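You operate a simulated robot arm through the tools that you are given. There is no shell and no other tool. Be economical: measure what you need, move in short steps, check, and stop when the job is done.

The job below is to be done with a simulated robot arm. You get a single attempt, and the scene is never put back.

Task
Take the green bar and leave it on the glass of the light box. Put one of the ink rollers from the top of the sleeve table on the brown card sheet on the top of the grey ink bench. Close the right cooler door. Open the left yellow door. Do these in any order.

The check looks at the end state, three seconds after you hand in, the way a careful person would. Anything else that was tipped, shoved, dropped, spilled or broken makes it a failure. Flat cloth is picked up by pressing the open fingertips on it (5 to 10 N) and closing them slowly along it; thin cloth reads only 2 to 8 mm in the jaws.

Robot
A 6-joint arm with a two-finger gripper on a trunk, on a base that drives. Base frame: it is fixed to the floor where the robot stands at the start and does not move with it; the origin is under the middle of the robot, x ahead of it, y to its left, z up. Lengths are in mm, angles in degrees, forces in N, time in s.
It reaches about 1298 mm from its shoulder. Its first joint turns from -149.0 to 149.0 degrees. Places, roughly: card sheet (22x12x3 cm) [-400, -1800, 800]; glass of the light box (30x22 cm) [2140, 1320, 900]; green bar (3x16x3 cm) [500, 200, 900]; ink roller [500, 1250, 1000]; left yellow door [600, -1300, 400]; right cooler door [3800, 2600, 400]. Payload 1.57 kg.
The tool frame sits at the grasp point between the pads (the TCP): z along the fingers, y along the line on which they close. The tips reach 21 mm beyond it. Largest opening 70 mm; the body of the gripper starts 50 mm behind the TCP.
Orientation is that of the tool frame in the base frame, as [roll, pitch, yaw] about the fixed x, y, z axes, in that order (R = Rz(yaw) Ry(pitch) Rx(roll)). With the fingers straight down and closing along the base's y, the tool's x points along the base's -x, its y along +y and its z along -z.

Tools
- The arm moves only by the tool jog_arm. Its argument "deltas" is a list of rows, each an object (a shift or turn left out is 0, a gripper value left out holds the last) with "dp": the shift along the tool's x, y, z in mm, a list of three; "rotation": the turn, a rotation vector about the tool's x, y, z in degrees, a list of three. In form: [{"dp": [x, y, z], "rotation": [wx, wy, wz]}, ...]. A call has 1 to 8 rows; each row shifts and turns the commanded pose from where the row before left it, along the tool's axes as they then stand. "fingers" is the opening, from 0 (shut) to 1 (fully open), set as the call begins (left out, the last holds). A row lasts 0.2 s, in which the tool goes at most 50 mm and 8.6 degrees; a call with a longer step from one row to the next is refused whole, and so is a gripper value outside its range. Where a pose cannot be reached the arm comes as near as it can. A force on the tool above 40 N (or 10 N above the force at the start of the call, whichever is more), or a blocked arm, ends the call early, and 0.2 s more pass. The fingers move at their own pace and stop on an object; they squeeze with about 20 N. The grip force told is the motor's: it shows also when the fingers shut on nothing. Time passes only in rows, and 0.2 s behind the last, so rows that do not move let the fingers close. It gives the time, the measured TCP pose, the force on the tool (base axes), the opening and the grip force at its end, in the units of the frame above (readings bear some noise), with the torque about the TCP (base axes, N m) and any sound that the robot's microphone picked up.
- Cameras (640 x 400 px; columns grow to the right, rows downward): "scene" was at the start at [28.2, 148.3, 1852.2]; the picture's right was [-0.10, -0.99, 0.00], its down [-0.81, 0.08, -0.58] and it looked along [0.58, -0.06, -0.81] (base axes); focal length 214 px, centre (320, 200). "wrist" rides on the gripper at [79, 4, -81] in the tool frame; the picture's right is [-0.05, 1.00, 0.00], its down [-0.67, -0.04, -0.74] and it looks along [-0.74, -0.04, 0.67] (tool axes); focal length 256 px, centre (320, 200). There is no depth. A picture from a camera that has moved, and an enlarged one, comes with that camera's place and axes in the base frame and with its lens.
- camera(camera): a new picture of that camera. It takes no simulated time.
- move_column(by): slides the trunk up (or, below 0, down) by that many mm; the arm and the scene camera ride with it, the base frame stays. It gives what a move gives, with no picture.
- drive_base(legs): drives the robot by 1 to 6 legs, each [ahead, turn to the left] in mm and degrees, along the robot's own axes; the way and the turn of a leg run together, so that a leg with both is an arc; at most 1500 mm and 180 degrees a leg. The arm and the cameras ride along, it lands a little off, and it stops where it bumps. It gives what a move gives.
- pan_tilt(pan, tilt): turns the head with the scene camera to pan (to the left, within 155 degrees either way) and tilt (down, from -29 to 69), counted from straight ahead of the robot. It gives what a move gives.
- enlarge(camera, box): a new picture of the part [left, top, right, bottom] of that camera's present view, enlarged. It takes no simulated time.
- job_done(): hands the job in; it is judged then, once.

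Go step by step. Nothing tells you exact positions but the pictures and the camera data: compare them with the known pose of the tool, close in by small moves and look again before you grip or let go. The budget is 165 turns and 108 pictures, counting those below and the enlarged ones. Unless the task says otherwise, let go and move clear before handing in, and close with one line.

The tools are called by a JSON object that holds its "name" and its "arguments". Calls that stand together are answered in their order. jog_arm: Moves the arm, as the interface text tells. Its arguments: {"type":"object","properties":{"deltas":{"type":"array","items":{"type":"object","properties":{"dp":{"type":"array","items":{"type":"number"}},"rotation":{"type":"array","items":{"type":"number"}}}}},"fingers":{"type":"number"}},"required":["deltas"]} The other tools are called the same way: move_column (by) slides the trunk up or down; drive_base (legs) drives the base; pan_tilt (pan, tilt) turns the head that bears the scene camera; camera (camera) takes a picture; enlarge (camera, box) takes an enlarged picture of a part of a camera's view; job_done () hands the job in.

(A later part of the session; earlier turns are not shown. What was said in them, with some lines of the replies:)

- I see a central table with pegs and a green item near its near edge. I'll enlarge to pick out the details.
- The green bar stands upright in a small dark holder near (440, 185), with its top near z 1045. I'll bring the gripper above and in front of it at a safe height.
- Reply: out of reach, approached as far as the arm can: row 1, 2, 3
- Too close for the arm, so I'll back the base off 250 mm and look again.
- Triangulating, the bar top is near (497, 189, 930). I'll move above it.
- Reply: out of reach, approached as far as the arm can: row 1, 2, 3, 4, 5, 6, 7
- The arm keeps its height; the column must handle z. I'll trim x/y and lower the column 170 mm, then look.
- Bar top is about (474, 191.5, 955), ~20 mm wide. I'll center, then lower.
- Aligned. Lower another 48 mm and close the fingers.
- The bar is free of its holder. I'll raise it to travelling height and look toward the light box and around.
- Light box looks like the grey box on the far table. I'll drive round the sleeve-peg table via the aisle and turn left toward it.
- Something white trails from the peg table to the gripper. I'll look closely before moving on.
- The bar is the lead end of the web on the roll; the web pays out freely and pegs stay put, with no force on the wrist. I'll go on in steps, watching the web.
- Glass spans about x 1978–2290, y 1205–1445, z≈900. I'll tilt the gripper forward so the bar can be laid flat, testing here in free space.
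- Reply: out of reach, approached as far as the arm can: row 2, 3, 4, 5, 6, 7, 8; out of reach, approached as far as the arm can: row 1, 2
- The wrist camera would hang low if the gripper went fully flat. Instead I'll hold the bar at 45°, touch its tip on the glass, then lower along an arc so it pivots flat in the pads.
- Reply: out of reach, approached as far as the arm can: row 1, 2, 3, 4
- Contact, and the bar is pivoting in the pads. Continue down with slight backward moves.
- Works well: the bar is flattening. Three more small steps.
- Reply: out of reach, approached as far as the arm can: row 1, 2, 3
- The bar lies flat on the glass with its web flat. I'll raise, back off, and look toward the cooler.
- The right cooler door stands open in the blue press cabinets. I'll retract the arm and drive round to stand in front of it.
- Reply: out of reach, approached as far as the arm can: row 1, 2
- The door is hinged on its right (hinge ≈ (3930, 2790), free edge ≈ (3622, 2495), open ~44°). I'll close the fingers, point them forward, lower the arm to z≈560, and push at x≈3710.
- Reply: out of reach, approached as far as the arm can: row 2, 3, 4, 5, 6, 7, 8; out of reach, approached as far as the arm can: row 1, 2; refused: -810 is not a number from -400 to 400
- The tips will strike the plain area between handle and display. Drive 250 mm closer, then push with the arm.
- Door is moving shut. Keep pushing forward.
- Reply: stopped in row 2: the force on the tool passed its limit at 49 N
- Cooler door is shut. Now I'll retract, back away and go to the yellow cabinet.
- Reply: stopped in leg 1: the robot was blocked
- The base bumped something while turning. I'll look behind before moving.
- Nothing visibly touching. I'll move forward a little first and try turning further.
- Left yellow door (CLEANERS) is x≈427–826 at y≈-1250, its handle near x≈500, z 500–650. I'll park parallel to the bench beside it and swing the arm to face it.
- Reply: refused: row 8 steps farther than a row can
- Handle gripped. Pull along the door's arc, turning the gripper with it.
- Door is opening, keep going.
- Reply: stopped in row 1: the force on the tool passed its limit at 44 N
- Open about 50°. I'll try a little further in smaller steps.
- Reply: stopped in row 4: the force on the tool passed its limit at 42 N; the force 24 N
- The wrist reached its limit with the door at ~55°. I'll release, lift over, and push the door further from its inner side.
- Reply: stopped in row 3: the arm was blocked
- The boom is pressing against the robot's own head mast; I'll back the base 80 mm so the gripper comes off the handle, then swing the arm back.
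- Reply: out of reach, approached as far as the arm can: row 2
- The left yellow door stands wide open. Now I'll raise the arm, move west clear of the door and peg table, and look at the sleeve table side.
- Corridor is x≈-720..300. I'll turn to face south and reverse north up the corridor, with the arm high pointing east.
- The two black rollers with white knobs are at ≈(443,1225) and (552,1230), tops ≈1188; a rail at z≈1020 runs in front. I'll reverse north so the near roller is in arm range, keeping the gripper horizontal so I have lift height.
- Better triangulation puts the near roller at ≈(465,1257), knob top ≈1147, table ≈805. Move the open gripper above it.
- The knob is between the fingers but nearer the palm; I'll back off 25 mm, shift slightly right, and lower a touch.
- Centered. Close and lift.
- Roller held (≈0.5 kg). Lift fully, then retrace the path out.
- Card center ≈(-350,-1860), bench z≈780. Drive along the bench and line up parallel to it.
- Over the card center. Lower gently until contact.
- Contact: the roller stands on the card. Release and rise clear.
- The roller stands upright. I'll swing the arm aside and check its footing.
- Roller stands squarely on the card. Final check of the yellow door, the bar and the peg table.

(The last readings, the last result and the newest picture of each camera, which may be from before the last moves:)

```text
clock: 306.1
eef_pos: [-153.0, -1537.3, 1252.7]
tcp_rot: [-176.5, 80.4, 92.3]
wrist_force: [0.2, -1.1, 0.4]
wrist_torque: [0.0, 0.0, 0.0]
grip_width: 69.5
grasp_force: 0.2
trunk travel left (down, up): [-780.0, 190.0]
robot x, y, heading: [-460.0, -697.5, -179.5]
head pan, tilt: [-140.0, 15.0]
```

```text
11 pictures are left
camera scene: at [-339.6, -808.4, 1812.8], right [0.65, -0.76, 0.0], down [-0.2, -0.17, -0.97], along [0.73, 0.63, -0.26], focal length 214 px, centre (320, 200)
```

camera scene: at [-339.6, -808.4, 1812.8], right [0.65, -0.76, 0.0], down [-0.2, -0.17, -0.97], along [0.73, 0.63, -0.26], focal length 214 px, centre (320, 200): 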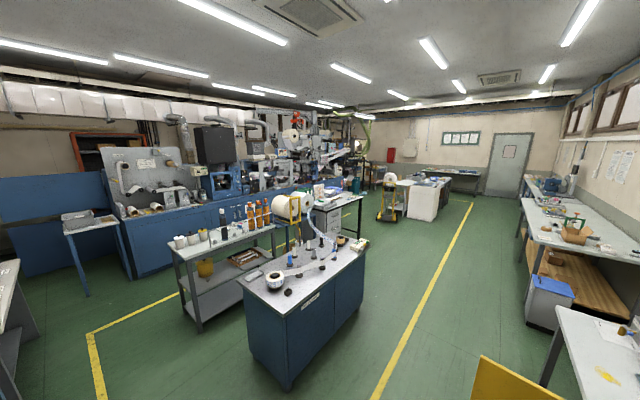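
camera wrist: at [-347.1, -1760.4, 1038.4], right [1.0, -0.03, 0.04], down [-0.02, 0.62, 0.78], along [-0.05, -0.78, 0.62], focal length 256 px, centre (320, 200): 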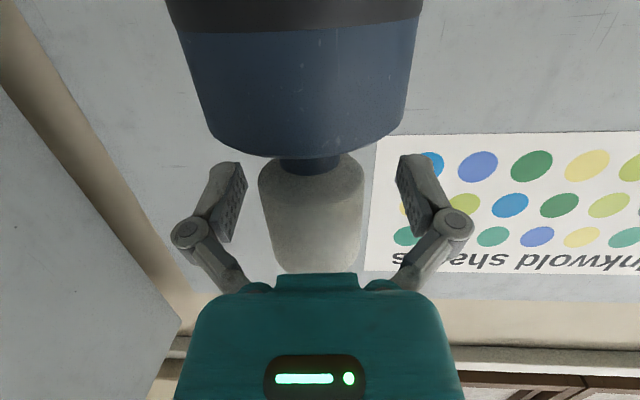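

{"name": "enlarge", "arguments": {"camera": "scene", "box": [230, 170, 370, 310]}}

{"name": "enlarge", "arguments": {"camera": "scene", "box": [280, 170, 340, 215]}}

```text
2.86 times, centred on (300, 240) of scene
camera zoom: at [-339.6, -808.4, 1812.8], right [0.65, -0.76, 0.0], down [-0.2, -0.17, -0.97], along [0.73, 0.63, -0.26], focal length 613 px, centre (377, 86)
```

zoom: 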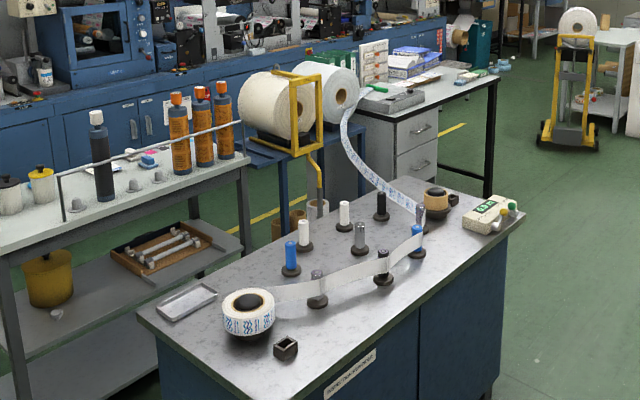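

```text
8.89 times, centred on (310, 192) of scene
camera zoom: at [-339.6, -808.4, 1812.8], right [0.65, -0.76, 0.0], down [-0.2, -0.17, -0.97], along [0.73, 0.63, -0.26], focal length 1906 px, centre (409, 267)
```

zoom: 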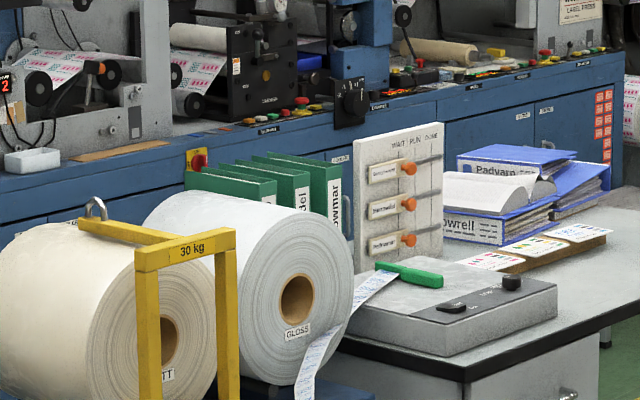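

The bar lies on the light box glass, the roller stands on the card, the cooler door is shut and the left yellow door is wide open. The arm is clear, so I'm handing in.

{"name": "job_done", "arguments": {}}

```text
The job is handed in.
```

All four jobs are done and handed in: the green bar is on the light box glass, an ink roller stands on the brown card, the right cooler door is shut, and the left yellow door is wide open. The bar was attached to the label web, so a length of web now runs from its roll, past the pegs, to the light box. I saw nothing tipped or moved in the final pictures. The base stopped once as blocked while turning by the far bench; I saw nothing touching it.
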